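You operate a simulated robot arm through the tools that you are given. There is no shell and no other tool. Be economical: measure what you need, move in short steps, check, and stop when the job is done.

You run a simulated two-armed robot. Do the job below in one go: nothing can be reset, and whatever is moved stays where it is left.

JOB
Hold the blue beaker, lift out the orange brush and clean it.
Fine: wipe it out on the scrap paper, oil it in the dish, wipe it out again and stand it back in the beaker.

The check looks at the end state, three seconds after you hand in, the way a careful person would. Anything else that was tipped, shoved, dropped, spilled or broken makes it a failure.

ROBOT AND FRAMES
Two 7-joint arms with two-finger parallel grippers on one trunk, on a base that drives. Base frame: it is fixed to the floor where the robot stands at the start and does not move with it; the origin is under the middle of the robot, x ahead of it, y to its left, z up; the surface under the hand at the start is at about z = 0.86. Readings come in m, rad, newtons and seconds.
The left shoulder is at the start at [0.06, 0.144, 0.926], the right one opposite. With the tool pointing down near the work surface each hand reaches from about 0.3 to 0.72 m from the robot's upright axis, wherever it stands, measured 20 degrees to its own side. Places, roughly: curing box latch [0.5, -0.3, 1.3]; oil dish [0.6, 0.6, 0.9]; red brake lever [0.4, 0.3, 0.9]; scrap paper [0.5, 0.6, 0.9]; vent slider [0.5, -0.4, 1.4]. Payload 1.57 kg a hand.
The tool frame of a hand sits at the grasp point between the pads (the TCP): z along the fingers, y along the line on which they close. The tips reach 0.03 m beyond it. Largest opening 0.11 m; finger width 0.024, thickness 0.012; the body of the gripper, 0.048 by 0.112 m, starts 0.078 m behind the TCP.
Orientation is that of the tool frame in the base frame, as a unit quaternion [w, x, y, z]. With the fingers straight down and closing along the base's y, the tool's x points along the base's -x, its y along +y and its z along -z.

CONTROLS
- The arms move only by the tool move_arm. It takes "left_moves", "right_moves" or both (then of equal length, played together; a hand with none holds still); each is a list of rows, each a list of 7 numbers: the closure, from 0 (fully open) to 1 (shut), then the shift along the base's x, y, z in m, then the turn, a rotation vector about the base's x, y, z in rad. In form: [[grip, dx, dy, dz, wx, wy, wz], ...]. A call has 1 to 12 rows; each row shifts and turns the commanded pose from where the row before left it. Rows are played at 5 a second. More than 0.05 m and 0.15 rad between two rows, or a gripper value outside its range, and nothing of the call is played. A pose out of reach is approached as far as the arm can. The call stops where the force on the tool passes 40 N (or 10 N more than at its start, if that is more) or the arm is blocked; 0.2 s more then pass. The fingers move at their own pace (about 0.045 m/s each) and stop on an object; they squeeze with about 30 N. The grip force told is the motor's: it shows also when the fingers shut on nothing. Time passes only in rows, and 0.2 s behind the last, so rows that do not move let the fingers close. It gives the time, the measured TCP pose, the force on the tool (base axes), the opening and the grip force at its end, in the units of the frame above (readings bear some noise), with the torque about the TCP (base axes, N m) and any sound that the robot's microphone picked up.
- Cameras (640 x 400 px; columns grow to the right, rows downward): "scene" is now at [0.0458, 0.0054, 1.5354]; the picture's right is [0.07, -1.00, 0.00], its down [-0.75, -0.05, -0.66] and it looks along [0.66, 0.05, -0.75] (base axes); focal length 214 px, centre (320, 200). "left" rides on the left gripper at [0.07, -0.016, -0.141] in its tool frame; the picture's right is [0.23, 0.97, 0.00], its down [-0.86, 0.20, -0.48] and it looks along [-0.47, 0.11, 0.88] (tool axes); focal length 222 px, centre (320, 200). "right" rides on the right gripper at [0.07, 0.016, -0.141] in its tool frame; the picture's right is [-0.23, 0.97, 0.00], its down [-0.86, -0.20, -0.48] and it looks along [-0.47, -0.11, 0.88] (tool axes); focal length 222 px, centre (320, 200).
- grab_frame(camera): a new picture of that camera. No time passes.
- lift_body(by): slides the trunk up (or, below 0, down) by that many m; the arms and the scene camera ride with it, the base frame stays. It gives what a move gives, with no picture.
- drive_base(legs): drives the robot by 1 to 6 legs, each [ahead, left, turn to the left] in m, m and rad, along the robot's own axes; the way and the turn of a leg run together, so that a leg with both is an arc; at most 1.5 m and 3.142 rad a leg. The arms and the cameras ride along, it lands a little off, and it stops where it bumps. It gives what a move gives.
- pan_tilt(pan, tilt): turns the head with the scene camera to pan (to the left, within 1.501 rad either way) and tilt (down, from -0.506 to 1.204), counted from straight ahead of the robot. It gives what a move gives.
- measure_at(camera, pixels): there is no depth. For up to 12 entries [column, row, z] of the newest picture of that camera ("zoom" is the newest enlarged one), the place [x, y] in the base frame at which the ray of that pixel passes the height z, good to about 0.002 m. No time passes.
- enlarge(camera, box): a new picture of the part [left, top, right, bottom] of that camera's present view, enlarged. No time passes.
- close_job(): hands the job in; it is judged then, once.

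Go step by step. Measure first, check grasps and placings, and put right what went wrong. The budget is 80 turns and 78 pictures, counting those below and the enlarged ones. Unless the task says otherwise, let go and move clear before handing in, and close with one line.

The tools are called after "Request:" as name(argument=value, ...) on one line, values as JSON. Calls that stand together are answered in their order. move_arm: Moves the arms, as the interface text tells. Its arguments: {"type":"object","properties":{"left_moves":{"type":"array"},"right_moves":{"type":"array"}},"required":[]} The other tools are called the same way: lift_body (by) slides the trunk up or down; drive_base (legs) drives the base; pan_tilt (pan, tilt) turns the head that bears the scene camera; grab_frame (camera) takes a picture; measure_at (camera, pixels) gives the place at which the rays of pixels pass given heights; enlarge (camera, box) takes an enlarged picture of a part of a camera's view; close_job () hands the job in.

At the start:

```text
time: 0.0
left_tool_pos: [0.3111, 0.4782, 0.9993]
left_tool_rot: [0.001, 0.001, 1.0, 0.0]
left_ft_force: [-0.1, -0.8, 0.4]
left_ft_torque: [0.01, 0.02, -0.01]
left_opening: 0.1101
left_finger_force: 0.1
right_tool_pos: [0.3852, 0.0694, 0.9988]
right_tool_rot: [0.0, 0.001, 1.0, 0.0]
right_ft_force: [0.8, -0.1, 0.0]
right_ft_torque: [-0.03, 0.0, -0.02]
right_opening: 0.11
right_finger_force: 0.0
trunk travel left (down, up): [-0.525, 0.065]
robot x, y, heading: [-0.0012, -0.0015, 0.004]
head pan, tilt: [0.068, 0.845]
```

scene: 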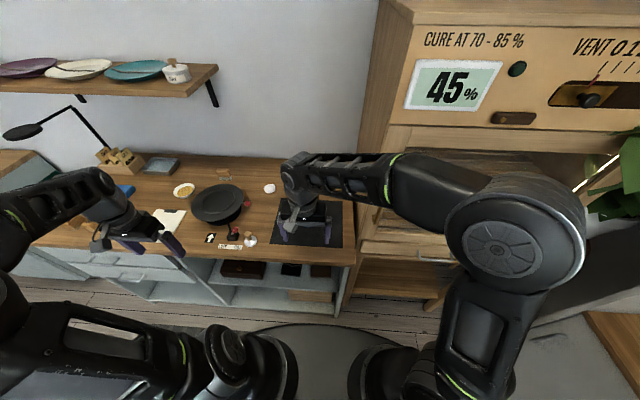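
right: 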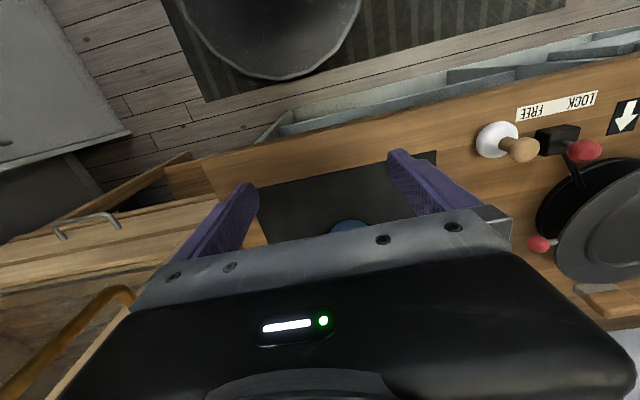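
left: 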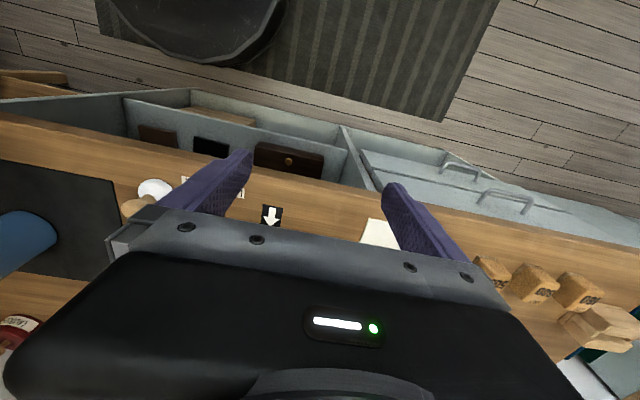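

The scene view shows a bench with a black mat under the right hand (col 305, row 220), and a blue item is partly seen in the left and right views. I'll enlarge the bench area to find the beaker, brush, paper and dish.

Request:
enlarge(camera="scene", box=[90, 140, 370, 290])

Request:
enlarge(camera="left", box=[0, 120, 320, 400])

```text
2.29 times, centred on (230, 215) of scene
```

zoom: 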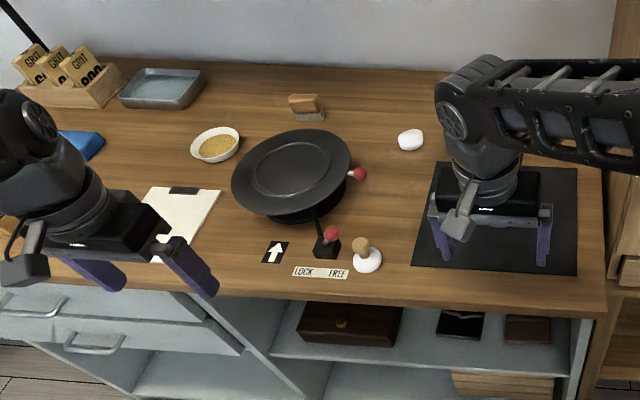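

```text
1.43 times, centred on (160, 260) of left
```

zoom: 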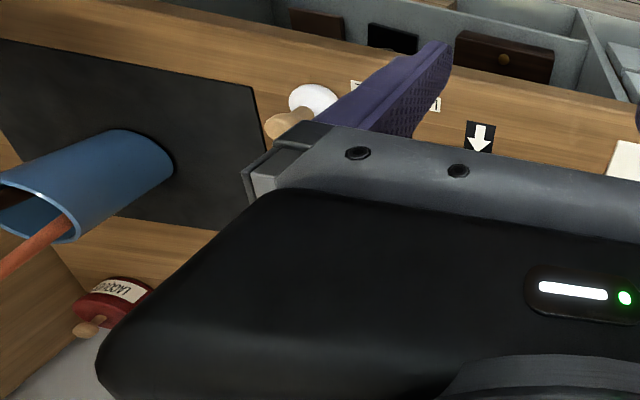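

The blue beaker stands on the black mat, in the zoomed left view with its base near (165,170) and rim at (40,210), and an orange handle sticks out of it. I'll measure beaker, dish, paper and lever before moving the right hand off.

Request:
measure_at(camera="zoom", pixels=[[170, 175, 0.865], [120, 132, 0.865], [0, 180, 0.98], [75, 235, 0.98], [20, 195, 0.96], [255, 165, 0.86], [315, 95, 0.86], [150, 285, 0.88]])

Request:
move_arm(right_moves=[[0, 0, 0, 0.05, 0, 0, 0], [0, 0, 0, 0.05, 0, 0, 0], [0, 0, 0, 0.05, 0, 0, 0]])

Request:
grab_frame(camera="scene")

Request:
grab_frame(camera="right")

```text
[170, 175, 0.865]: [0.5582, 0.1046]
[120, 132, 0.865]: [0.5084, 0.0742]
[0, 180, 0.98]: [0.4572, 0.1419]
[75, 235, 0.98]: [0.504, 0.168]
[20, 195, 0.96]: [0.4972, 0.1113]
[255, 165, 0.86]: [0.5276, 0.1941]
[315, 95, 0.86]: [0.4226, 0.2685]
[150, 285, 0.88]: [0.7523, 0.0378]
```

```text
time: 0.8
left_tool_pos: [0.3121, 0.4778, 1.0]
left_tool_rot: [0.0, 0.001, 1.0, 0.0]
left_ft_force: [0.2, 0.0, 0.2]
left_ft_torque: [0.02, -0.01, -0.01]
left_opening: 0.1101
left_finger_force: 0.1
right_tool_pos: [0.3843, 0.0685, 1.1112]
right_tool_rot: [0.001, 0.0, 1.0, 0.0]
right_ft_force: [0.0, 0.6, 0.5]
right_ft_torque: [0.0, 0.01, 0.02]
right_opening: 0.1099
right_finger_force: 0.0
right hand out of reach, approached as far as the arm can: row 3
trunk travel left (down, up): [-0.525, 0.065]
robot x, y, heading: [0.0008, 0.0025, 0.001]
head pan, tilt: [0.068, 0.845]
```

```text
72 pictures are left
```

scene: 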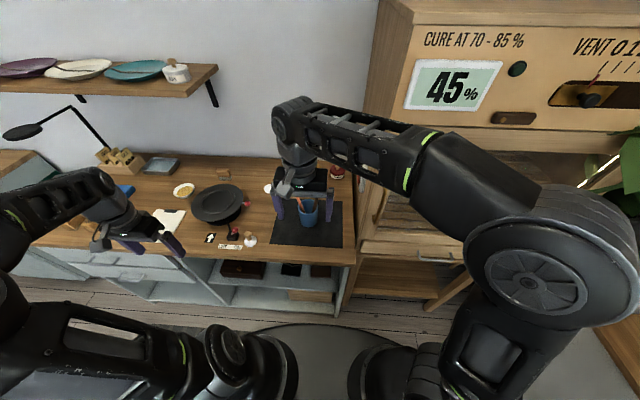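

```text
71 pictures are left
```

right: 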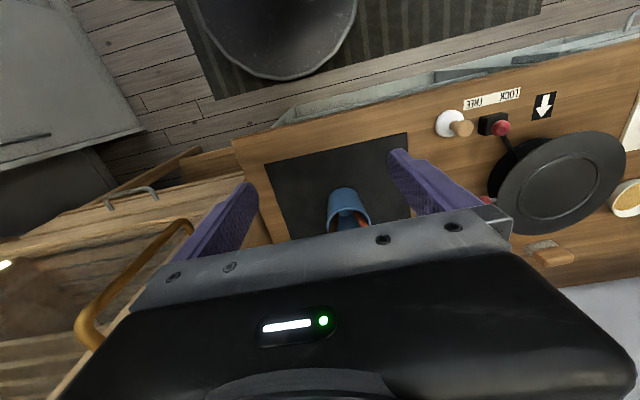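

The beaker is now visible at (308,210) in the scene and (348,205) in the right view. I'll swing the right hand to the right and back for a clear view.

Request:
move_arm(right_moves=[[0, -0.02, -0.05, 0, 0, 0, 0], [0, -0.02, -0.05, 0, 0, 0, 0], [0, 0, -0.05, 0, 0, 0, 0]])

Request:
enlarge(camera="scene", box=[240, 150, 370, 260])

Request:
enlarge(camera="right", box=[240, 100, 480, 250])

```text
refused: row 1 steps farther than a row can; nothing moved
```

```text
3.64 times, centred on (305, 205) of scene
```

zoom: 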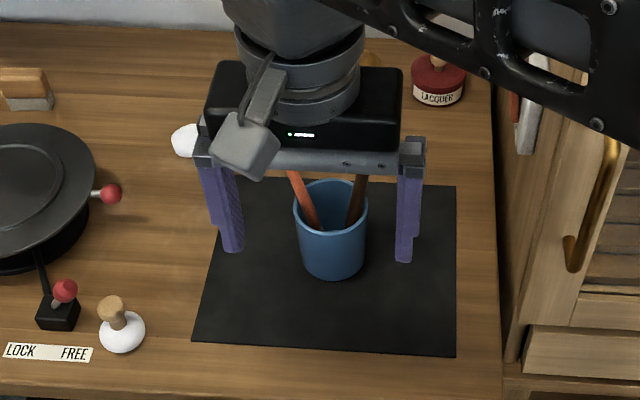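

```text
2.67 times, centred on (360, 175) of right
```

zoom: 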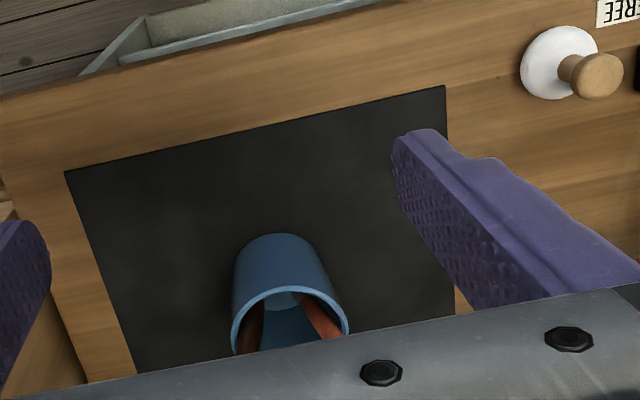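

There are two handles in the beaker: orange to the left and brown to the right. I'll move the right hand back with smaller steps to see them clear.

Request:
move_arm(right_moves=[[0, -0.02, -0.04, 0, 0, 0, 0], [0, -0.02, -0.04, 0, 0, 0, 0], [0, 0, -0.045, 0, 0, 0, 0], [0, 0, -0.045, 0, 0, 0, 0]])

Request:
enlarge(camera="scene", box=[240, 150, 370, 260])

Request:
grab_frame(camera="right")

```text
time: 1.8
left_tool_pos: [0.3106, 0.4775, 1.0005]
left_tool_rot: [0.0, 0.0, 1.0, 0.0]
left_ft_force: [-0.2, -0.2, -0.2]
left_ft_torque: [0.0, 0.0, 0.0]
left_opening: 0.1099
left_finger_force: 0.1
right_tool_pos: [0.3434, -0.1043, 1.1101]
right_tool_rot: [0.001, -0.001, 1.0, 0.0]
right_ft_force: [-0.5, -1.1, 0.6]
right_ft_torque: [0.02, -0.02, -0.02]
right_opening: 0.1101
right_finger_force: 0.0
trunk travel left (down, up): [-0.525, 0.065]
robot x, y, heading: [0.005, 0.0007, -0.002]
head pan, tilt: [0.068, 0.845]
```

```text
3.64 times, centred on (305, 205) of scene
```

zoom: 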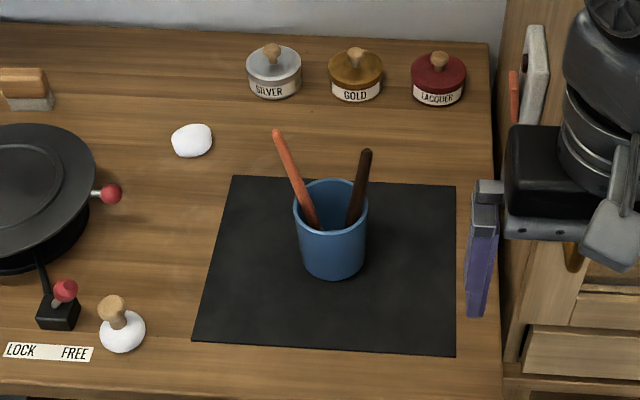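

```text
67 pictures are left
```

right: 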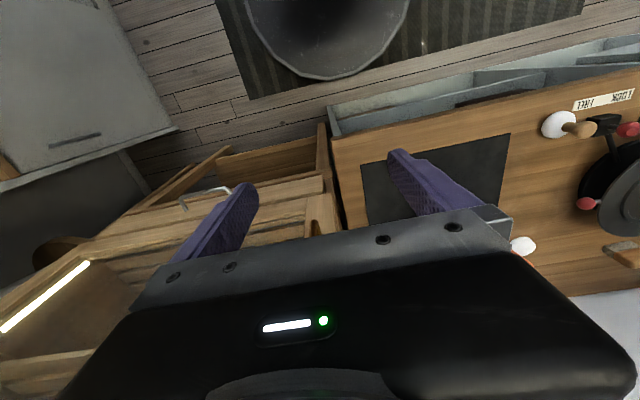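

Now beaker, orange brush (tip zoom (277,133)) and brown brush (tip (367,152)) are clear. I measure them at several heights.

Request:
measure_at(camera="zoom", pixels=[[332, 280, 0.863], [304, 262, 0.863], [363, 262, 0.863], [294, 207, 0.95], [369, 207, 0.95], [332, 232, 0.95], [332, 180, 0.95], [332, 232, 0.97], [332, 180, 0.97], [277, 133, 1.04], [312, 222, 0.95], [367, 152, 1.02]])

Request:
enlarge(camera="left", box=[0, 180, 140, 360])

```text
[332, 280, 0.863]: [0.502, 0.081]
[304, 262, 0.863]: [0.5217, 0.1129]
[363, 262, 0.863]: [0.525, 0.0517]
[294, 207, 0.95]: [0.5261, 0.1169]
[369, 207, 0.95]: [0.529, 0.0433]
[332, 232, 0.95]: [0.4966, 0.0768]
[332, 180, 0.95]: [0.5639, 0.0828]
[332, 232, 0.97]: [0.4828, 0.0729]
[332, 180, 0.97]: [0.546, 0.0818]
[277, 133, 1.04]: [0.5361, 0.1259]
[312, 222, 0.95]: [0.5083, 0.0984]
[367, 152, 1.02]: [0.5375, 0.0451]
```

```text
2.22 times, centred on (70, 270) of left
```

zoom: 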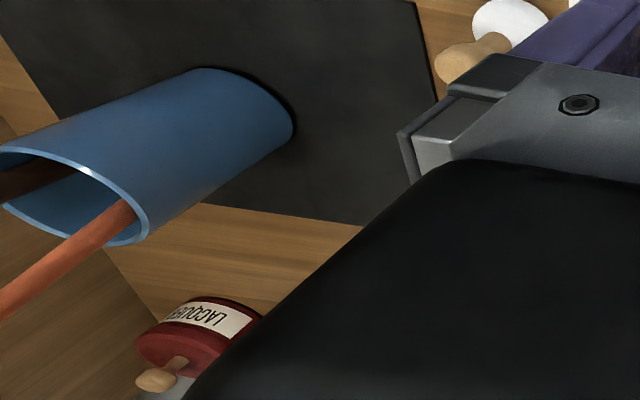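

I triangulate the rim height with the left zoom: the rim's right edge (148,222), top edge (60,157).

Request:
measure_at(camera="zoom", pixels=[[148, 222, 0.94], [148, 222, 0.95], [148, 222, 0.96], [148, 222, 0.97], [118, 246, 0.95], [118, 246, 0.96], [60, 157, 0.95], [60, 157, 0.96], [293, 130, 0.863], [210, 70, 0.863], [260, 155, 0.863], [5, 205, 0.96]])

```text
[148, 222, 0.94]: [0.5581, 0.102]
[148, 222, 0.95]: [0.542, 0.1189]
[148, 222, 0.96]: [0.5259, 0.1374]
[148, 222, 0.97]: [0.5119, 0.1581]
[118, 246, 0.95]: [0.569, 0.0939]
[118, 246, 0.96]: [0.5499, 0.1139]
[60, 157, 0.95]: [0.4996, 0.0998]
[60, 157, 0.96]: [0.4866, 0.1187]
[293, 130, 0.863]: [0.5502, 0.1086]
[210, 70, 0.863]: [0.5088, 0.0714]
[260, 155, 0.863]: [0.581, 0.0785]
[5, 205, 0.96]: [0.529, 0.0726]
```

Rim is at about z≈0.95, centre ≈(0.531,0.080), outside diameter ≈0.07. Now I pan left to look at the paper and the oil dish.

Request:
measure_at(camera="zoom", pixels=[[0, 303, 0.95], [0, 303, 1.02], [128, 212, 0.93], [128, 212, 0.97]])

Request:
pan_tilt(pan=0.7, tilt=0.85)

Request:
grab_frame(camera="scene")

```text
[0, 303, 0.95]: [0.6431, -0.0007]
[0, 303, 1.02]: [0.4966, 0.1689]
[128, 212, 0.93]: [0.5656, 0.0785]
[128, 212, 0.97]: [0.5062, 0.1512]
```

```text
time: 2.8
left_tool_pos: [0.3116, 0.4783, 0.9997]
left_tool_rot: [0.0, 0.0, 1.0, 0.0]
left_ft_force: [-0.1, 0.0, -0.1]
left_ft_torque: [-0.02, -0.02, -0.02]
left_opening: 0.1101
left_finger_force: 0.0
right_tool_pos: [0.3421, -0.1029, 1.109]
right_tool_rot: [0.0, 0.001, 1.0, 0.0]
right_ft_force: [0.3, -0.1, 0.3]
right_ft_torque: [0.03, 0.01, -0.02]
right_opening: 0.11
right_finger_force: 0.1
trunk travel left (down, up): [-0.525, 0.065]
robot x, y, heading: [0.0004, 0.0009, -0.003]
head pan, tilt: [0.7, 0.85]
```

```text
65 pictures are left
```

scene: 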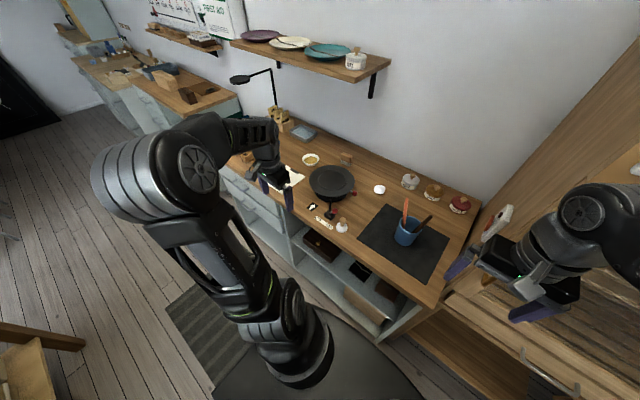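

The left arm partly hides the paper near (288,178). I enlarge the region and use the left hand camera too.

Request:
enlarge(camera="scene", box=[220, 95, 380, 235])

Request:
measure_at(camera="scene", pixels=[[310, 159, 0.88], [302, 132, 0.88], [300, 178, 0.862], [330, 210, 0.88], [341, 227, 0.88]])

```text
2.86 times, centred on (300, 165) of scene
```

zoom: 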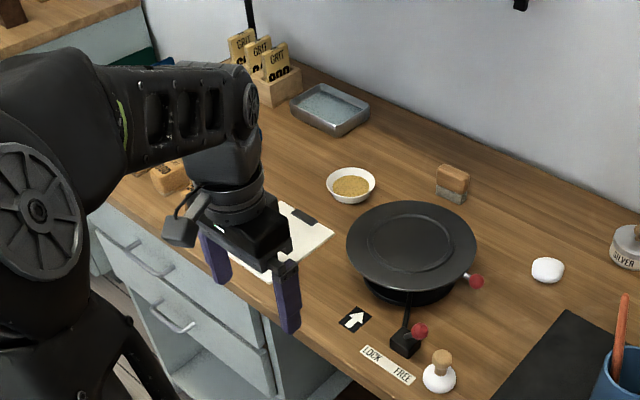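

```text
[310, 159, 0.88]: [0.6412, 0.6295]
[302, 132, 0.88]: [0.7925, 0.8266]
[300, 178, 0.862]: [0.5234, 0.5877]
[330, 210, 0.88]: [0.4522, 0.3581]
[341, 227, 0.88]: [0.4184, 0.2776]
```

The white dish with golden content at about (0.64,0.63) is the oil dish; the paper lies at around (0.5,0.59). The orange handle crosses the rim at ≈(0.539,0.111,0.948) and has its tip at ≈(0.538,0.126,1.04). Next I turn the right hand to point forward, left and down at about 50° from vertical, to hold the beaker from the front right.

Request:
pan_tilt(pan=0.15, tilt=0.85)

Request:
move_arm(right_moves=[[0, 0, 0, -0.02, 0, -0.145, 0], [0, 0, 0, -0.02, 0, -0.145, 0], [0, 0, 0.01, -0.02, 0, -0.145, 0], [0, 0, 0.02, -0.02, 0, -0.145, 0], [0, 0.01, 0.02, -0.02, 0, -0.145, 0], [0, 0.01, 0.02, -0.02, 0, -0.145, 0], [0, 0.01, 0.02, 0, 0, 0, 0.145], [0, 0.01, 0.02, 0, 0, 0, 0.145], [0, 0.01, 0.02, 0, 0, 0, 0.145]])

Request:
grab_frame(camera="scene")

Request:
grab_frame(camera="right")

```text
time: 3.8
left_tool_pos: [0.3113, 0.4785, 0.9992]
left_tool_rot: [0.0, -0.001, 1.0, 0.0]
left_ft_force: [-0.2, 0.6, 0.3]
left_ft_torque: [-0.02, 0.01, -0.03]
left_opening: 0.1099
left_finger_force: 0.2
right_tool_pos: [0.3428, -0.1038, 1.1091]
right_tool_rot: [0.0, 0.0, 1.0, 0.001]
right_ft_force: [0.7, 0.3, -0.5]
right_ft_torque: [0.02, -0.04, -0.02]
right_opening: 0.11
right_finger_force: 0.0
trunk travel left (down, up): [-0.525, 0.065]
robot x, y, heading: [0.0001, 0.0003, 0.002]
head pan, tilt: [0.15, 0.85]
```

```text
time: 5.8
left_tool_pos: [0.3113, 0.4786, 1.0004]
left_tool_rot: [-0.001, 0.0, 1.0, 0.0]
left_ft_force: [0.3, 0.4, -0.1]
left_ft_torque: [-0.03, 0.02, -0.01]
left_opening: 0.1099
left_finger_force: 0.2
right_tool_pos: [0.4167, 0.0545, 1.0075]
right_tool_rot: [0.412, -0.196, 0.885, 0.091]
right_ft_force: [0.0, 0.6, -0.1]
right_ft_torque: [0.02, -0.01, 0.0]
right_opening: 0.1102
right_finger_force: 0.1
right hand out of reach, approached as far as the arm can: row 4, 5, 6
trunk travel left (down, up): [-0.525, 0.065]
robot x, y, heading: [0.0008, -0.0044, -0.0]
head pan, tilt: [0.15, 0.85]
```

```text
63 pictures are left
```

scene: 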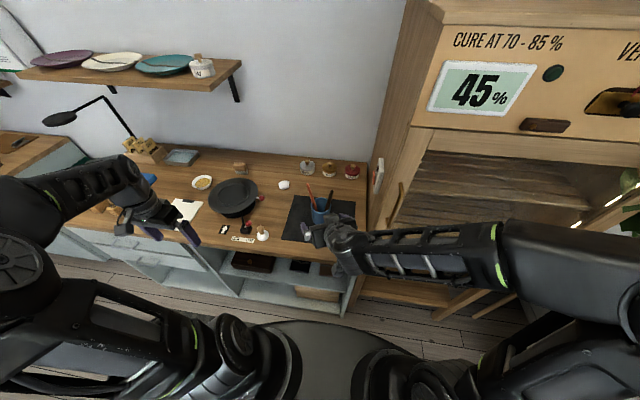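

```text
62 pictures are left
```

right: 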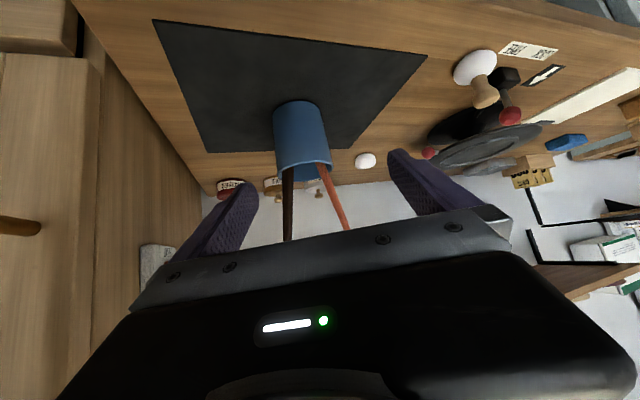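

The right hand reached the planned orientation (tool z ≈ (0.69,0.32,−0.64)). I cross-check the beaker with the right camera: base at (300,105), rim ellipse at (303,165).

Request:
measure_at(camera="right", pixels=[[274, 112, 0.863], [325, 108, 0.863], [276, 170, 0.95], [332, 161, 0.95], [303, 158, 0.95], [306, 175, 0.95], [322, 168, 0.95], [345, 228, 1.0], [288, 235, 1.0]])

Request:
move_arm(right_moves=[[0, 0.03, -0.012, -0.025, 0, 0, 0]])

Request:
enlarge(camera="right", box=[160, 60, 480, 260])

```text
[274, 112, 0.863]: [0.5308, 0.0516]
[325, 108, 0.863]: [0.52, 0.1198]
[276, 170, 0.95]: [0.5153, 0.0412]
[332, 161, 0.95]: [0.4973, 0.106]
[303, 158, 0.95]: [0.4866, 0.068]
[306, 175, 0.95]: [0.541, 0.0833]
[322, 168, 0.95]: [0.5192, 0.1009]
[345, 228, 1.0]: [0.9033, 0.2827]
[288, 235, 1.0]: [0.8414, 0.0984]
```

```text
time: 6.2
left_tool_pos: [0.3122, 0.4773, 0.9994]
left_tool_rot: [0.0, 0.0, 1.0, -0.001]
left_ft_force: [-0.4, -0.5, -0.4]
left_ft_torque: [0.01, 0.01, 0.02]
left_opening: 0.1102
left_finger_force: 0.1
right_tool_pos: [0.4464, 0.0428, 0.9824]
right_tool_rot: [0.411, -0.196, 0.885, 0.092]
right_ft_force: [0.5, 0.9, -0.7]
right_ft_torque: [0.01, -0.02, -0.04]
right_opening: 0.1099
right_finger_force: 0.1
trunk travel left (down, up): [-0.525, 0.065]
robot x, y, heading: [0.0014, -0.0003, -0.001]
head pan, tilt: [0.15, 0.85]
```

```text
2.00 times, centred on (320, 160) of right
```

zoom: 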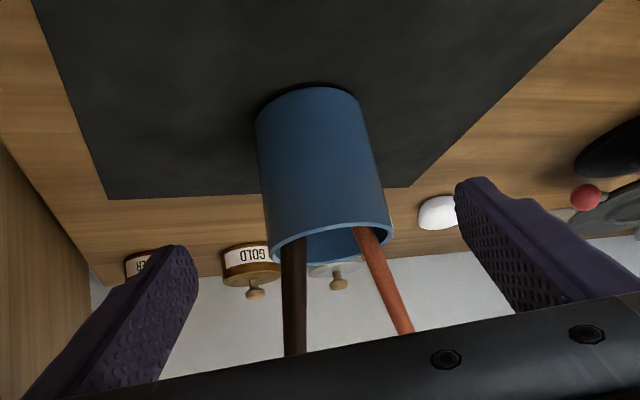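

The beaker is centred between the fingers (tips at zoom (180,250) and (470,185), beaker centre ~320). I advance along the tool axis by 0.12 m.

Request:
move_arm(right_moves=[[0, 0.0278, 0.0125, -0.0257, 0, 0, 0], [0, 0.0278, 0.0125, -0.0257, 0, 0, 0], [0, 0.0278, 0.0125, -0.0257, 0, 0, 0]])

Request:
grab_frame(camera="right")

Request:
enlarge(camera="scene", box=[240, 150, 400, 280])

```text
time: 7.0
left_tool_pos: [0.3129, 0.4774, 0.9989]
left_tool_rot: [-0.001, 0.0, 1.0, 0.0]
left_ft_force: [0.4, -0.2, 0.2]
left_ft_torque: [0.01, 0.04, -0.04]
left_opening: 0.1102
left_finger_force: 0.0
right_tool_pos: [0.5312, 0.0796, 0.9052]
right_tool_rot: [0.411, -0.195, 0.886, 0.09]
right_ft_force: [0.6, 0.8, -1.0]
right_ft_torque: [0.0, 0.02, 0.02]
right_opening: 0.1103
right_finger_force: 0.1
trunk travel left (down, up): [-0.525, 0.065]
robot x, y, heading: [0.0042, -0.0046, 0.002]
head pan, tilt: [0.15, 0.85]
```

```text
60 pictures are left
```

right: 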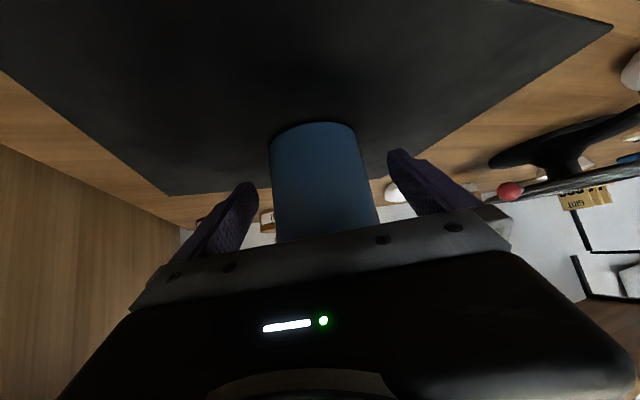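

```text
3.08 times, centred on (320, 215) of scene
```

zoom: 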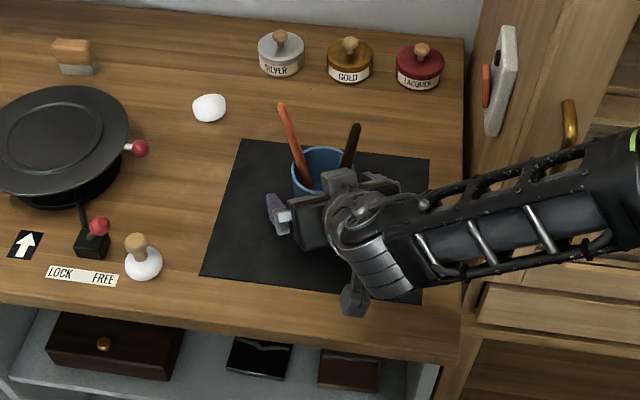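

The hand straddles the beaker cleanly. I close the right fingers on it.

Request:
move_arm(right_moves=[[0.45, 0, 0, 0, 0, 0, 0], [0.45, 0, 0, 0, 0, 0, 0], [0.45, 0, 0, 0, 0, 0, 0], [0.45, 0, 0, 0, 0, 0, 0]])

Request:
enlarge(camera="scene", box=[270, 160, 370, 240])

```text
time: 8.0
left_tool_pos: [0.3108, 0.4777, 0.9995]
left_tool_rot: [0.0, 0.0, 1.0, 0.0]
left_ft_force: [-0.1, -0.4, -0.7]
left_ft_torque: [-0.02, 0.0, -0.02]
left_opening: 0.1102
left_finger_force: 0.0
right_tool_pos: [0.5297, 0.08, 0.9056]
right_tool_rot: [0.413, -0.195, 0.885, 0.091]
right_ft_force: [-0.9, -0.4, 0.2]
right_ft_torque: [-0.04, -0.01, -0.01]
right_opening: 0.0687
right_finger_force: 27.1
trunk travel left (down, up): [-0.525, 0.065]
robot x, y, heading: [0.0002, 0.0016, 0.001]
head pan, tilt: [0.15, 0.85]
```

```text
5.00 times, centred on (320, 200) of scene
```

zoom: 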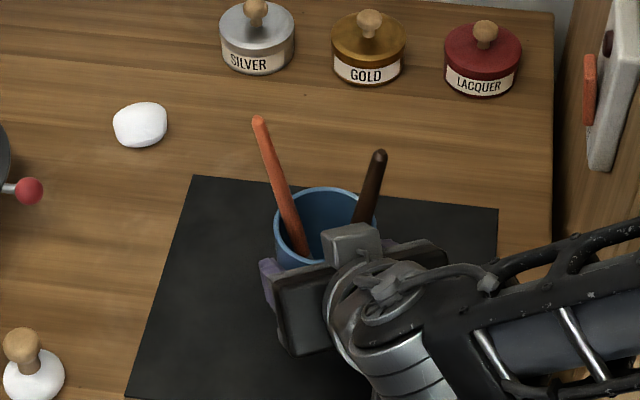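

The right hand holds the beaker (opening 0.0687, 27 N). Now I raise the left hand and bring it near the orange handle with partly open fingers, stopping short to look.

Request:
move_arm(left_moves=[[0.3, 0, 0, 0.045, 0, 0, 0], [0.3, 0, 0, 0.045, 0, 0, 0], [0.3, 0.025, -0.035, 0.005, 0, 0, 0], [0.3, 0.025, -0.035, 0, 0, 0, 0], [0.3, 0.025, -0.035, 0, 0, 0, 0], [0.3, 0.025, -0.035, 0, 0, 0, 0], [0.3, 0.025, -0.035, 0, 0, 0, 0], [0.3, 0.025, -0.035, 0, 0, 0, 0], [0.3, 0.025, -0.035, 0, 0, 0, 0], [0.3, 0.025, -0.035, 0, 0, 0, 0], [0.3, 0.025, -0.015, 0, 0, 0, 0]])

Request:
grab_frame(camera="scene")

Request:
grab_frame(camera="left")

```text
time: 10.4
left_tool_pos: [0.5275, 0.1865, 1.0952]
left_tool_rot: [0.0, 0.0, 1.0, -0.001]
left_ft_force: [-0.5, 0.0, -0.2]
left_ft_torque: [-0.02, 0.0, 0.02]
left_opening: 0.077
left_finger_force: 0.1
left hand out of reach, approached as far as the arm can: row 11
right_tool_pos: [0.5296, 0.0798, 0.9062]
right_tool_rot: [0.413, -0.196, 0.885, 0.09]
right_ft_force: [-1.6, -3.3, 3.0]
right_ft_torque: [-0.24, -0.06, -0.09]
right_opening: 0.068
right_finger_force: 29.9
trunk travel left (down, up): [-0.525, 0.065]
robot x, y, heading: [0.0041, -0.002, 0.003]
head pan, tilt: [0.15, 0.85]
```

```text
57 pictures are left
```

scene: 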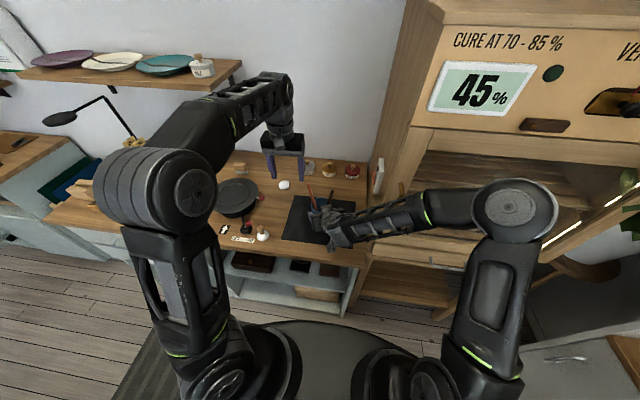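

```text
56 pictures are left
```

left: 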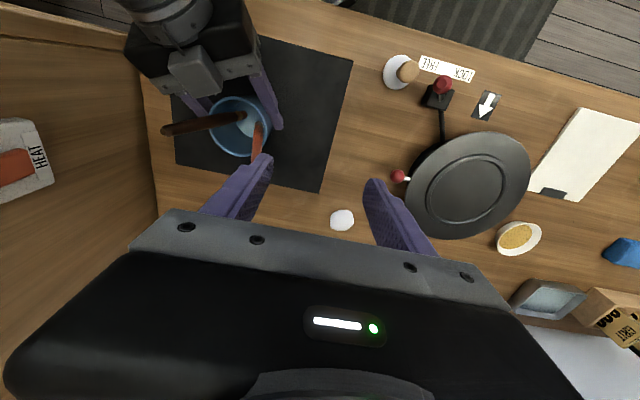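

The left view shows the beaker at (240,125), paper at (590,150) and dish at (518,237). I enlarge the beaker and measure the others.

Request:
measure_at(camera="left", pixels=[[580, 108, 0.862], [636, 123, 0.862], [578, 201, 0.862], [530, 184, 0.862], [518, 237, 0.875], [497, 240, 0.88], [541, 235, 0.88], [515, 236, 0.87], [470, 185, 0.93], [404, 178, 0.92]])

Request:
enlarge(camera="left", box=[140, 60, 340, 220])

Request:
enlarge(camera="scene", box=[260, 120, 380, 250])

```text
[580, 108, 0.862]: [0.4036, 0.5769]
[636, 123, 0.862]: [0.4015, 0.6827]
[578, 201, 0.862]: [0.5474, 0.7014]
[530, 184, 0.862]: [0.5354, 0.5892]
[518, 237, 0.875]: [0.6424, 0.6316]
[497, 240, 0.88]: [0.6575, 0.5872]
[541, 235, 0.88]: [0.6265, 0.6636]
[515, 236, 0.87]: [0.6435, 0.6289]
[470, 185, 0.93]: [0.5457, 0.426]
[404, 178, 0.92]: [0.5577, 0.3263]
```

```text
2.50 times, centred on (240, 140) of left
```

zoom: 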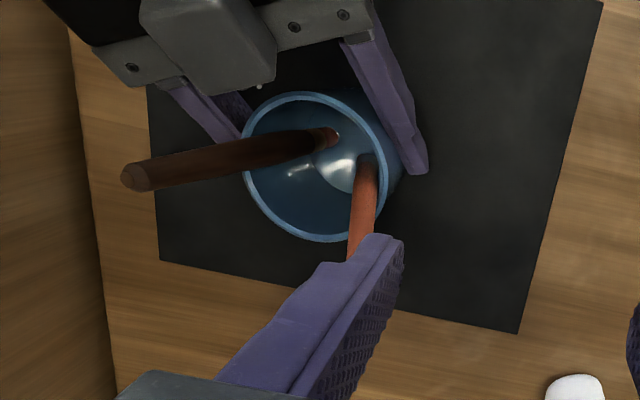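

```text
3.08 times, centred on (320, 185) of scene
```

zoom: 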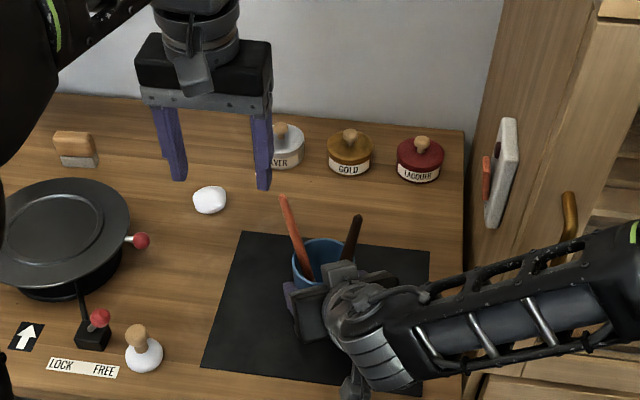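

I triangulate the orange handle again using this left view and the scene zoom.

Request:
measure_at(camera="left", pixels=[[259.4, 127, 0.89], [259.4, 127, 0.95], [255.5, 161, 0.95], [255.5, 161, 1.0], [240, 96.8, 0.95], [240, 156.5, 0.95], [209, 128, 0.95], [266, 135, 0.95], [162, 130, 1.02]])

Request:
measure_at(camera="zoom", pixels=[[283, 197, 1.04], [283, 197, 1.02], [296, 238, 1.0], [310, 275, 0.95], [310, 275, 0.93], [358, 217, 1.02]])

```text
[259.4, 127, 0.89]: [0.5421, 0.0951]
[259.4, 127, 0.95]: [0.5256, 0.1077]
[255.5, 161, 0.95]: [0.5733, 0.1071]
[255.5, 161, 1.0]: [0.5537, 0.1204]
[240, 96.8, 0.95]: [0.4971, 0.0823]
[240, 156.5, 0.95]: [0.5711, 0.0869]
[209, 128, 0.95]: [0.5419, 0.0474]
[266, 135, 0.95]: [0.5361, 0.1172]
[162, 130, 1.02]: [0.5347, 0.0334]
```

```text
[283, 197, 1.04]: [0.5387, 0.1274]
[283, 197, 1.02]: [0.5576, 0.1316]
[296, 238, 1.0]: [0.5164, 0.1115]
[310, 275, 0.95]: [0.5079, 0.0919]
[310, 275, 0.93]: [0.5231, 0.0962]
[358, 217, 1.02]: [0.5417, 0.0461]
```

The handle at z=1.0 is at about (0.541,0.120), leaning ≈0.2 rad toward +y. I tilt the left tool to match and stop just above the handle.

Request:
move_arm(left_moves=[[0.3, 0.006, -0.02, -0.005, -0.1, 0, 0], [0.3, 0.007, -0.03, -0.008, -0.1, 0, 0]])

Request:
enlarge(camera="left", box=[160, 50, 480, 250])

Request:
enlarge(camera="scene", box=[260, 120, 380, 250])

```text
time: 11.0
left_tool_pos: [0.5403, 0.1376, 1.0811]
left_tool_rot: [-0.001, 0.0, 0.995, -0.1]
left_ft_force: [0.7, -0.9, 0.0]
left_ft_torque: [0.04, -0.01, -0.01]
left_opening: 0.077
left_finger_force: 0.0
right_tool_pos: [0.5307, 0.0805, 0.9057]
right_tool_rot: [0.412, -0.196, 0.885, 0.091]
right_ft_force: [-1.5, -1.0, 2.6]
right_ft_torque: [-0.19, -0.01, -0.07]
right_opening: 0.0677
right_finger_force: 29.7
trunk travel left (down, up): [-0.525, 0.065]
robot x, y, heading: [0.0016, 0.0013, 0.003]
head pan, tilt: [0.15, 0.85]
```

```text
2.00 times, centred on (320, 150) of left
```

zoom: 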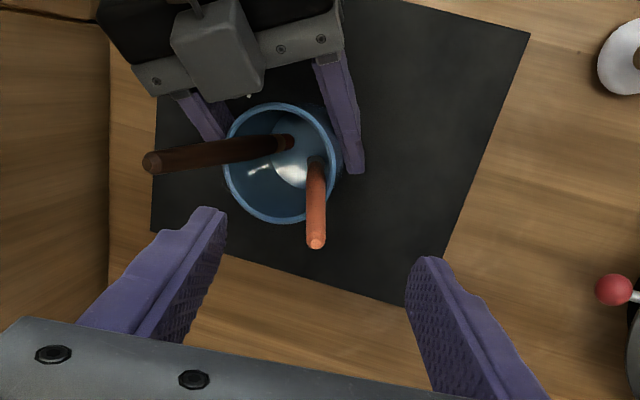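

```text
3.08 times, centred on (320, 185) of scene
```

zoom: 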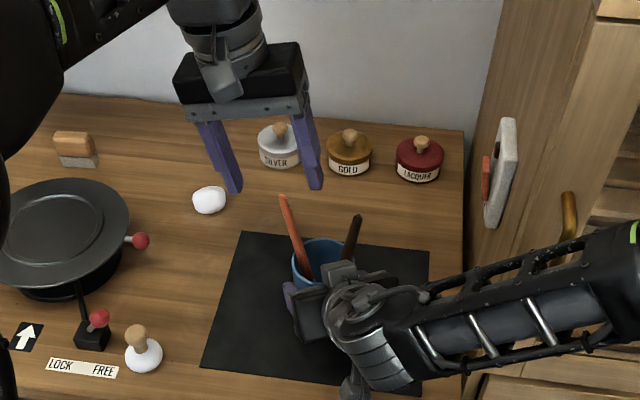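

The orange tip is at left zoom (316,243), midway between the fingertips (210,210) and (430,262). I check its position at z≈1.04 before descending.

Request:
enlarge(camera="left", box=[160, 50, 480, 250])

Request:
measure_at(camera="zoom", pixels=[[316, 243, 1.03], [316, 243, 1.04], [316, 243, 1.05], [316, 165, 0.89], [152, 162, 1.02]])

```text
2.00 times, centred on (320, 150) of left
```

zoom: 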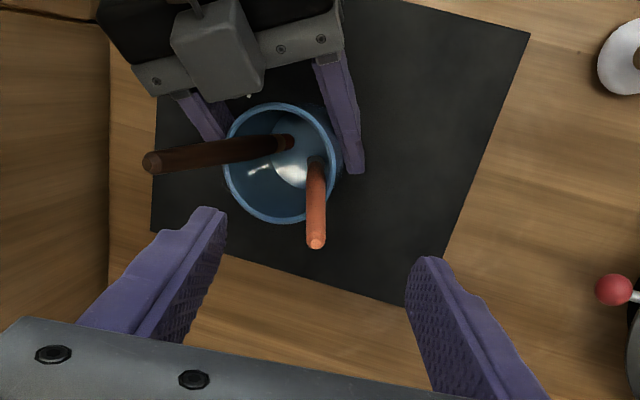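

```text
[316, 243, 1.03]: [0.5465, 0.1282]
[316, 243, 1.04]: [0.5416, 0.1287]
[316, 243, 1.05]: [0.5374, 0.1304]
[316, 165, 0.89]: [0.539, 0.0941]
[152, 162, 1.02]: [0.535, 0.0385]
```

Tip confirmed at (0.540,0.128,1.04). I descend along the handle to TCP z≈1.003 and check before closing.

Request:
move_arm(left_moves=[[0.3, 0, -0.008, -0.039, 0, 0, 0], [0.3, 0, -0.009, -0.039, 0, 0, 0]])

Request:
enlarge(camera="scene", box=[260, 120, 380, 250])

```text
time: 11.6
left_tool_pos: [0.5414, 0.1216, 1.0037]
left_tool_rot: [0.0, 0.0, 0.995, -0.1]
left_ft_force: [-0.3, -0.3, 0.2]
left_ft_torque: [0.0, -0.04, 0.0]
left_opening: 0.0771
left_finger_force: 0.1
right_tool_pos: [0.53, 0.0793, 0.9052]
right_tool_rot: [0.412, -0.196, 0.885, 0.091]
right_ft_force: [-1.0, -1.5, 2.2]
right_ft_torque: [-0.17, -0.05, -0.06]
right_opening: 0.0678
right_finger_force: 29.9
trunk travel left (down, up): [-0.525, 0.065]
robot x, y, heading: [0.0012, 0.0015, -0.001]
head pan, tilt: [0.15, 0.85]
```

```text
3.08 times, centred on (320, 185) of scene
```

zoom: 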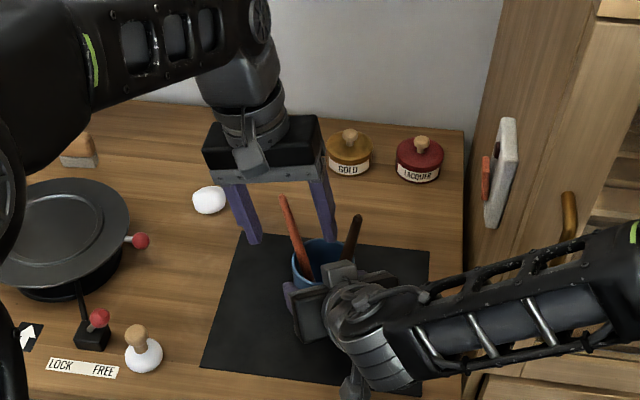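

The handle lies between the fingers. I close the left hand; the handle is thin, so I give it enough time.

Request:
move_arm(left_moves=[[1, 0, 0, 0, 0, 0, 0], [1, 0, 0, 0, 0, 0, 0], [1, 0, 0, 0, 0, 0, 0], [1, 0, 0, 0, 0, 0, 0], [1, 0, 0, 0, 0, 0, 0], [1, 0, 0, 0, 0, 0, 0]])

Request:
enlarge(camera="scene", box=[260, 120, 380, 250])

```text
time: 13.0
left_tool_pos: [0.5412, 0.1195, 1.0039]
left_tool_rot: [0.0, 0.001, 0.995, -0.101]
left_ft_force: [-2.6, -9.2, 5.7]
left_ft_torque: [-0.69, 0.11, 0.0]
left_opening: 0.0098
left_finger_force: 28.3
right_tool_pos: [0.5299, 0.08, 0.9062]
right_tool_rot: [0.411, -0.196, 0.885, 0.091]
right_ft_force: [4.0, 4.1, 0.9]
right_ft_torque: [-0.74, 0.0, -0.13]
right_opening: 0.0678
right_finger_force: 29.8
trunk travel left (down, up): [-0.525, 0.065]
robot x, y, heading: [-0.0023, -0.0019, 0.002]
head pan, tilt: [0.15, 0.85]
```

```text
3.08 times, centred on (320, 185) of scene
```

zoom: 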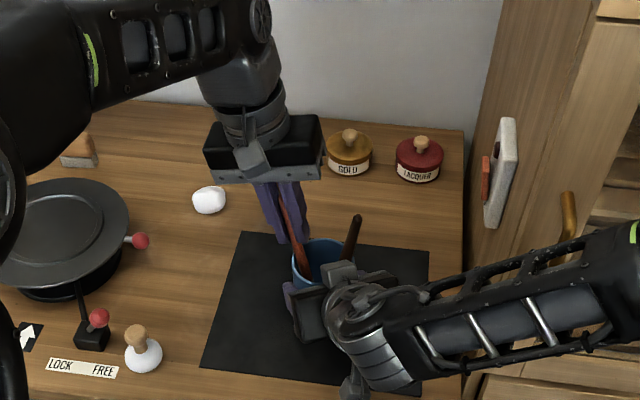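

The brush is gripped (opening 0.0098, 28 N). I lift it slowly straight up while the right hand holds the beaker.

Request:
move_arm(left_moves=[[1, 0, 0, 0.01, 0, 0, 0], [1, 0, 0, 0.02, 0, 0, 0], [1, 0, 0, 0.025, 0, 0, 0], [1, 0, 0, 0.03, 0, 0, 0]])

Request:
enlarge(camera="scene", box=[260, 120, 380, 250])

Request:
grab_frame(camera="left")

```text
time: 14.0
left_tool_pos: [0.5392, 0.1231, 1.0904]
left_tool_rot: [-0.001, 0.0, 0.995, -0.1]
left_ft_force: [0.3, 0.2, 0.3]
left_ft_torque: [0.0, 0.0, -0.01]
left_opening: 0.0098
left_finger_force: 28.6
right_tool_pos: [0.531, 0.0802, 0.9062]
right_tool_rot: [0.412, -0.196, 0.885, 0.091]
right_ft_force: [-0.6, 2.5, 5.0]
right_ft_torque: [-0.03, -0.08, 0.05]
right_opening: 0.0668
right_finger_force: 30.0
trunk travel left (down, up): [-0.525, 0.065]
robot x, y, heading: [-0.0007, -0.0007, -0.002]
head pan, tilt: [0.15, 0.85]
```

```text
3.08 times, centred on (320, 185) of scene
```

zoom: 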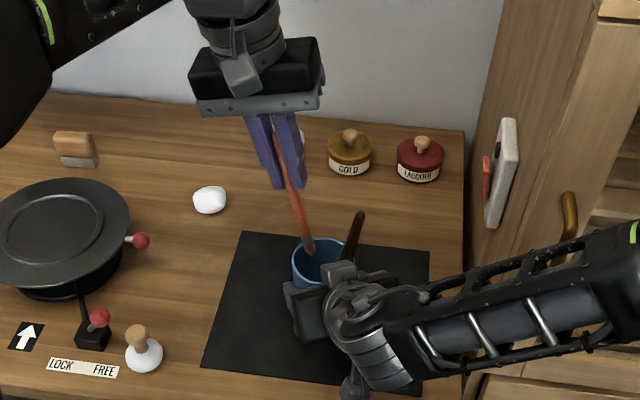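

```text
47 pictures are left
```

left: 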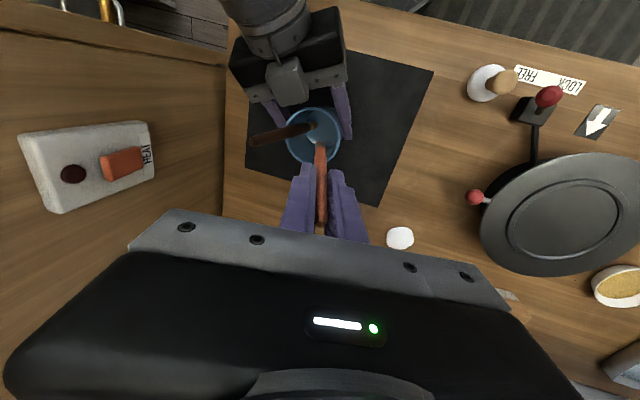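

The brush's lower end is still about at the rim and the arm is near its height limit. I tilt the hand forward while moving back and up, so the tip stays over the beaker and rises.

Request:
move_arm(left_moves=[[1, -0.02, 0, 0.02, 0, -0.145, 0], [1, -0.02, 0, 0.02, 0, -0.145, 0], [1, -0.018, 0, 0.02, 0, -0.145, 0]])

Request:
enlarge(camera="scene", box=[260, 120, 380, 250])

```text
time: 14.8
left_tool_pos: [0.481, 0.1228, 1.1502]
left_tool_rot: [0.216, 0.022, 0.971, -0.097]
left_ft_force: [1.1, 0.7, -0.2]
left_ft_torque: [0.02, 0.01, 0.01]
left_opening: 0.0096
left_finger_force: 27.3
right_tool_pos: [0.5282, 0.0796, 0.9055]
right_tool_rot: [0.412, -0.195, 0.885, 0.09]
right_ft_force: [-6.5, -0.1, 9.4]
right_ft_torque: [-0.24, 0.01, -0.16]
right_opening: 0.0666
right_finger_force: 30.4
trunk travel left (down, up): [-0.525, 0.065]
robot x, y, heading: [-0.0014, 0.0001, 0.0]
head pan, tilt: [0.15, 0.85]
```

```text
3.08 times, centred on (320, 185) of scene
```

zoom: 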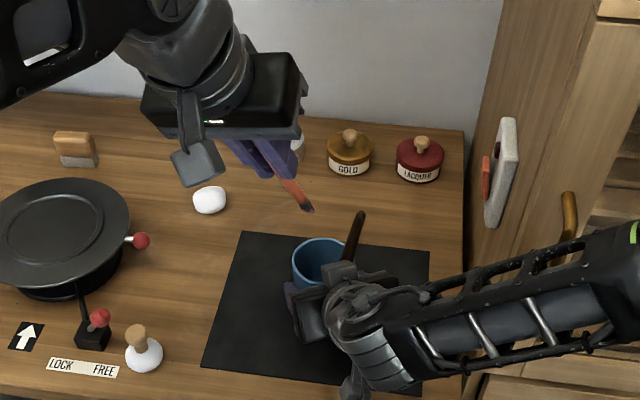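

The brush is fully out of the beaker (tip at zoom (310,210)). I move it away to the left while the right hand lets go of the beaker.

Request:
move_arm(left_moves=[[1, 0, 0.04, 0, 0, 0, 0], [1, 0, 0.04, 0, 0, 0, 0], [1, 0, 0.04, 0, 0, 0, 0], [1, 0, 0.04, 0, 0, 0, 0]], right_moves=[[0.3, 0, 0, 0, 0, 0, 0], [0, 0, 0, 0, 0, 0, 0], [0, 0, 0, 0, 0, 0, 0], [0, 0, 0, 0, 0, 0, 0]])

Request:
enlarge(camera="scene", box=[240, 120, 380, 250])

```text
time: 15.8
left_tool_pos: [0.4813, 0.2804, 1.1496]
left_tool_rot: [0.214, 0.021, 0.972, -0.098]
left_ft_force: [0.0, 0.1, 0.1]
left_ft_torque: [0.02, 0.0, 0.0]
left_opening: 0.0092
left_finger_force: 27.9
right_tool_pos: [0.5301, 0.0798, 0.9062]
right_tool_rot: [0.412, -0.195, 0.885, 0.091]
right_ft_force: [0.0, 0.8, -0.2]
right_ft_torque: [0.02, 0.0, -0.01]
right_opening: 0.1102
right_finger_force: 0.1
trunk travel left (down, up): [-0.525, 0.065]
robot x, y, heading: [0.0003, 0.0022, 0.004]
head pan, tilt: [0.15, 0.85]
```

```text
3.08 times, centred on (310, 185) of scene
```

zoom: 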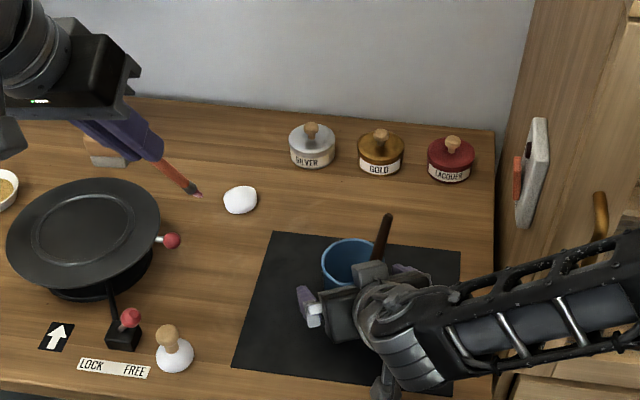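

The beaker stands with the brown brush in it, and the right hand is open. I back the right hand out along its axis and raise it clear.

Request:
move_arm(right_moves=[[0, -0.0278, -0.0128, 0.0257, 0, 0, 0], [0, -0.0278, -0.0128, 0.0257, 0, 0, 0], [0, -0.0278, -0.0128, 0.0257, 0, 0, 0], [0, -0.03, -0.012, 0.03, 0, 0, 0], [0, -0.03, -0.012, 0.03, 0, 0, 0], [0, -0.03, -0.012, 0.02, 0, 0, 0]])

Request:
drive_base(legs=[[0, 0.4, 0]])

Request:
pan_tilt(pan=0.25, tilt=0.9)

Request:
grab_frame(camera="scene")

```text
time: 17.2
left_tool_pos: [0.4805, 0.2773, 1.1505]
left_tool_rot: [0.216, 0.022, 0.971, -0.097]
left_ft_force: [-1.0, -0.4, -0.3]
left_ft_torque: [0.02, 0.0, 0.01]
left_opening: 0.0095
left_finger_force: 27.4
right_tool_pos: [0.3709, 0.0199, 1.0788]
right_tool_rot: [0.411, -0.196, 0.886, 0.091]
right_ft_force: [-1.4, -0.6, -0.6]
right_ft_torque: [-0.03, 0.02, 0.02]
right_opening: 0.11
right_finger_force: 0.0
right hand out of reach, approached as far as the arm can: row 5, 6
trunk travel left (down, up): [-0.525, 0.065]
robot x, y, heading: [0.0007, -0.0001, -0.0]
head pan, tilt: [0.15, 0.85]
```

```text
time: 19.7
left_tool_pos: [0.4842, 0.6755, 1.1478]
left_tool_rot: [0.215, 0.024, 0.971, -0.098]
left_ft_force: [-0.5, 0.1, -0.1]
left_ft_torque: [0.02, -0.01, -0.02]
left_opening: 0.0096
left_finger_force: 27.9
right_tool_pos: [0.3719, 0.4162, 1.0778]
right_tool_rot: [0.411, -0.194, 0.886, 0.09]
right_ft_force: [0.3, -0.3, 0.5]
right_ft_torque: [0.05, 0.01, -0.03]
right_opening: 0.1103
right_finger_force: 0.0
trunk travel left (down, up): [-0.525, 0.065]
robot x, y, heading: [0.0011, 0.4005, -0.003]
head pan, tilt: [0.15, 0.85]
```

```text
time: 20.4
left_tool_pos: [0.4845, 0.6747, 1.1495]
left_tool_rot: [0.214, 0.023, 0.972, -0.098]
left_ft_force: [0.6, 0.4, -0.3]
left_ft_torque: [0.0, 0.0, 0.01]
left_opening: 0.0095
left_finger_force: 28.4
right_tool_pos: [0.3725, 0.4162, 1.0784]
right_tool_rot: [0.411, -0.194, 0.886, 0.09]
right_ft_force: [0.1, -0.9, -0.3]
right_ft_torque: [-0.01, 0.01, -0.01]
right_opening: 0.11
right_finger_force: 0.1
trunk travel left (down, up): [-0.525, 0.065]
robot x, y, heading: [-0.001, 0.3984, -0.0]
head pan, tilt: [0.25, 0.901]
```

```text
44 pictures are left
```

scene: 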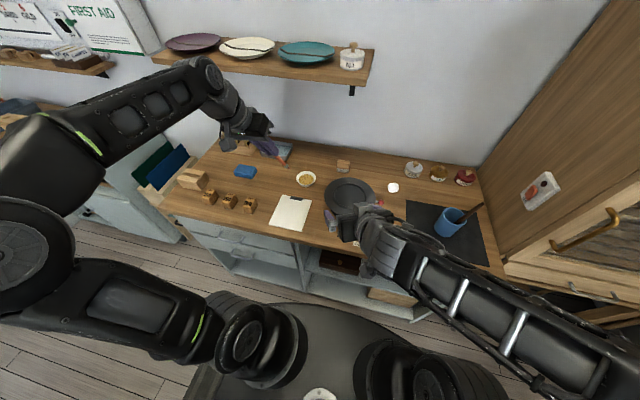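

The drive went well; paper at (291,212), dish at (306,178), the brush near (275,150). I enlarge this area.

Request:
enlarge(camera="scene", box=[215, 110, 375, 240])

Request:
measure_at(camera="zoom", pixels=[[320, 0, 0.9]])

Request:
measure_at(camera="scene", pixels=[[281, 195, 0.862], [311, 200, 0.862], [269, 227, 0.862], [302, 231, 0.862], [306, 180, 0.87], [295, 177, 0.89], [317, 178, 0.89], [306, 186, 0.89], [306, 170, 0.89]])

Request:
enlarge(camera="left", box=[200, 60, 440, 260])

```text
3.08 times, centred on (295, 175) of scene
```

zoom: 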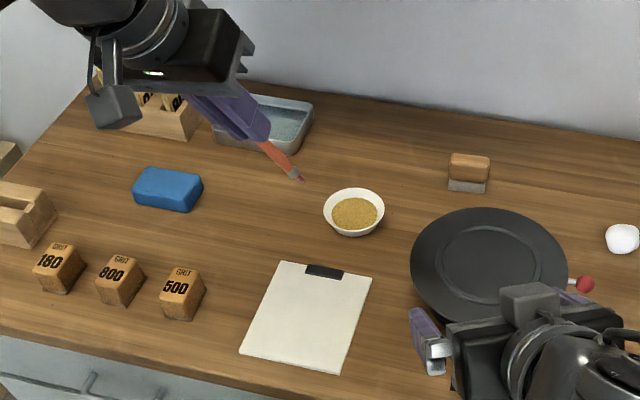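

```text
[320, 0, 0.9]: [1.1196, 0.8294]
```

```text
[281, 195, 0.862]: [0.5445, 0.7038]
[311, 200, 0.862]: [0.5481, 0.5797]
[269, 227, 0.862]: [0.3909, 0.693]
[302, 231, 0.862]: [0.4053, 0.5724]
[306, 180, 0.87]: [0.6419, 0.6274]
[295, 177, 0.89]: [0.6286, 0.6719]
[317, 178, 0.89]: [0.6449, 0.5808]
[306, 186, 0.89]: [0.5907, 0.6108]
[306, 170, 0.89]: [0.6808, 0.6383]
```

```text
2.00 times, centred on (320, 160) of left
```

zoom: 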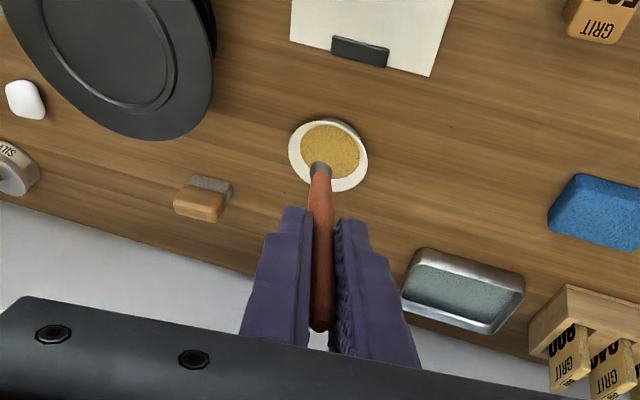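

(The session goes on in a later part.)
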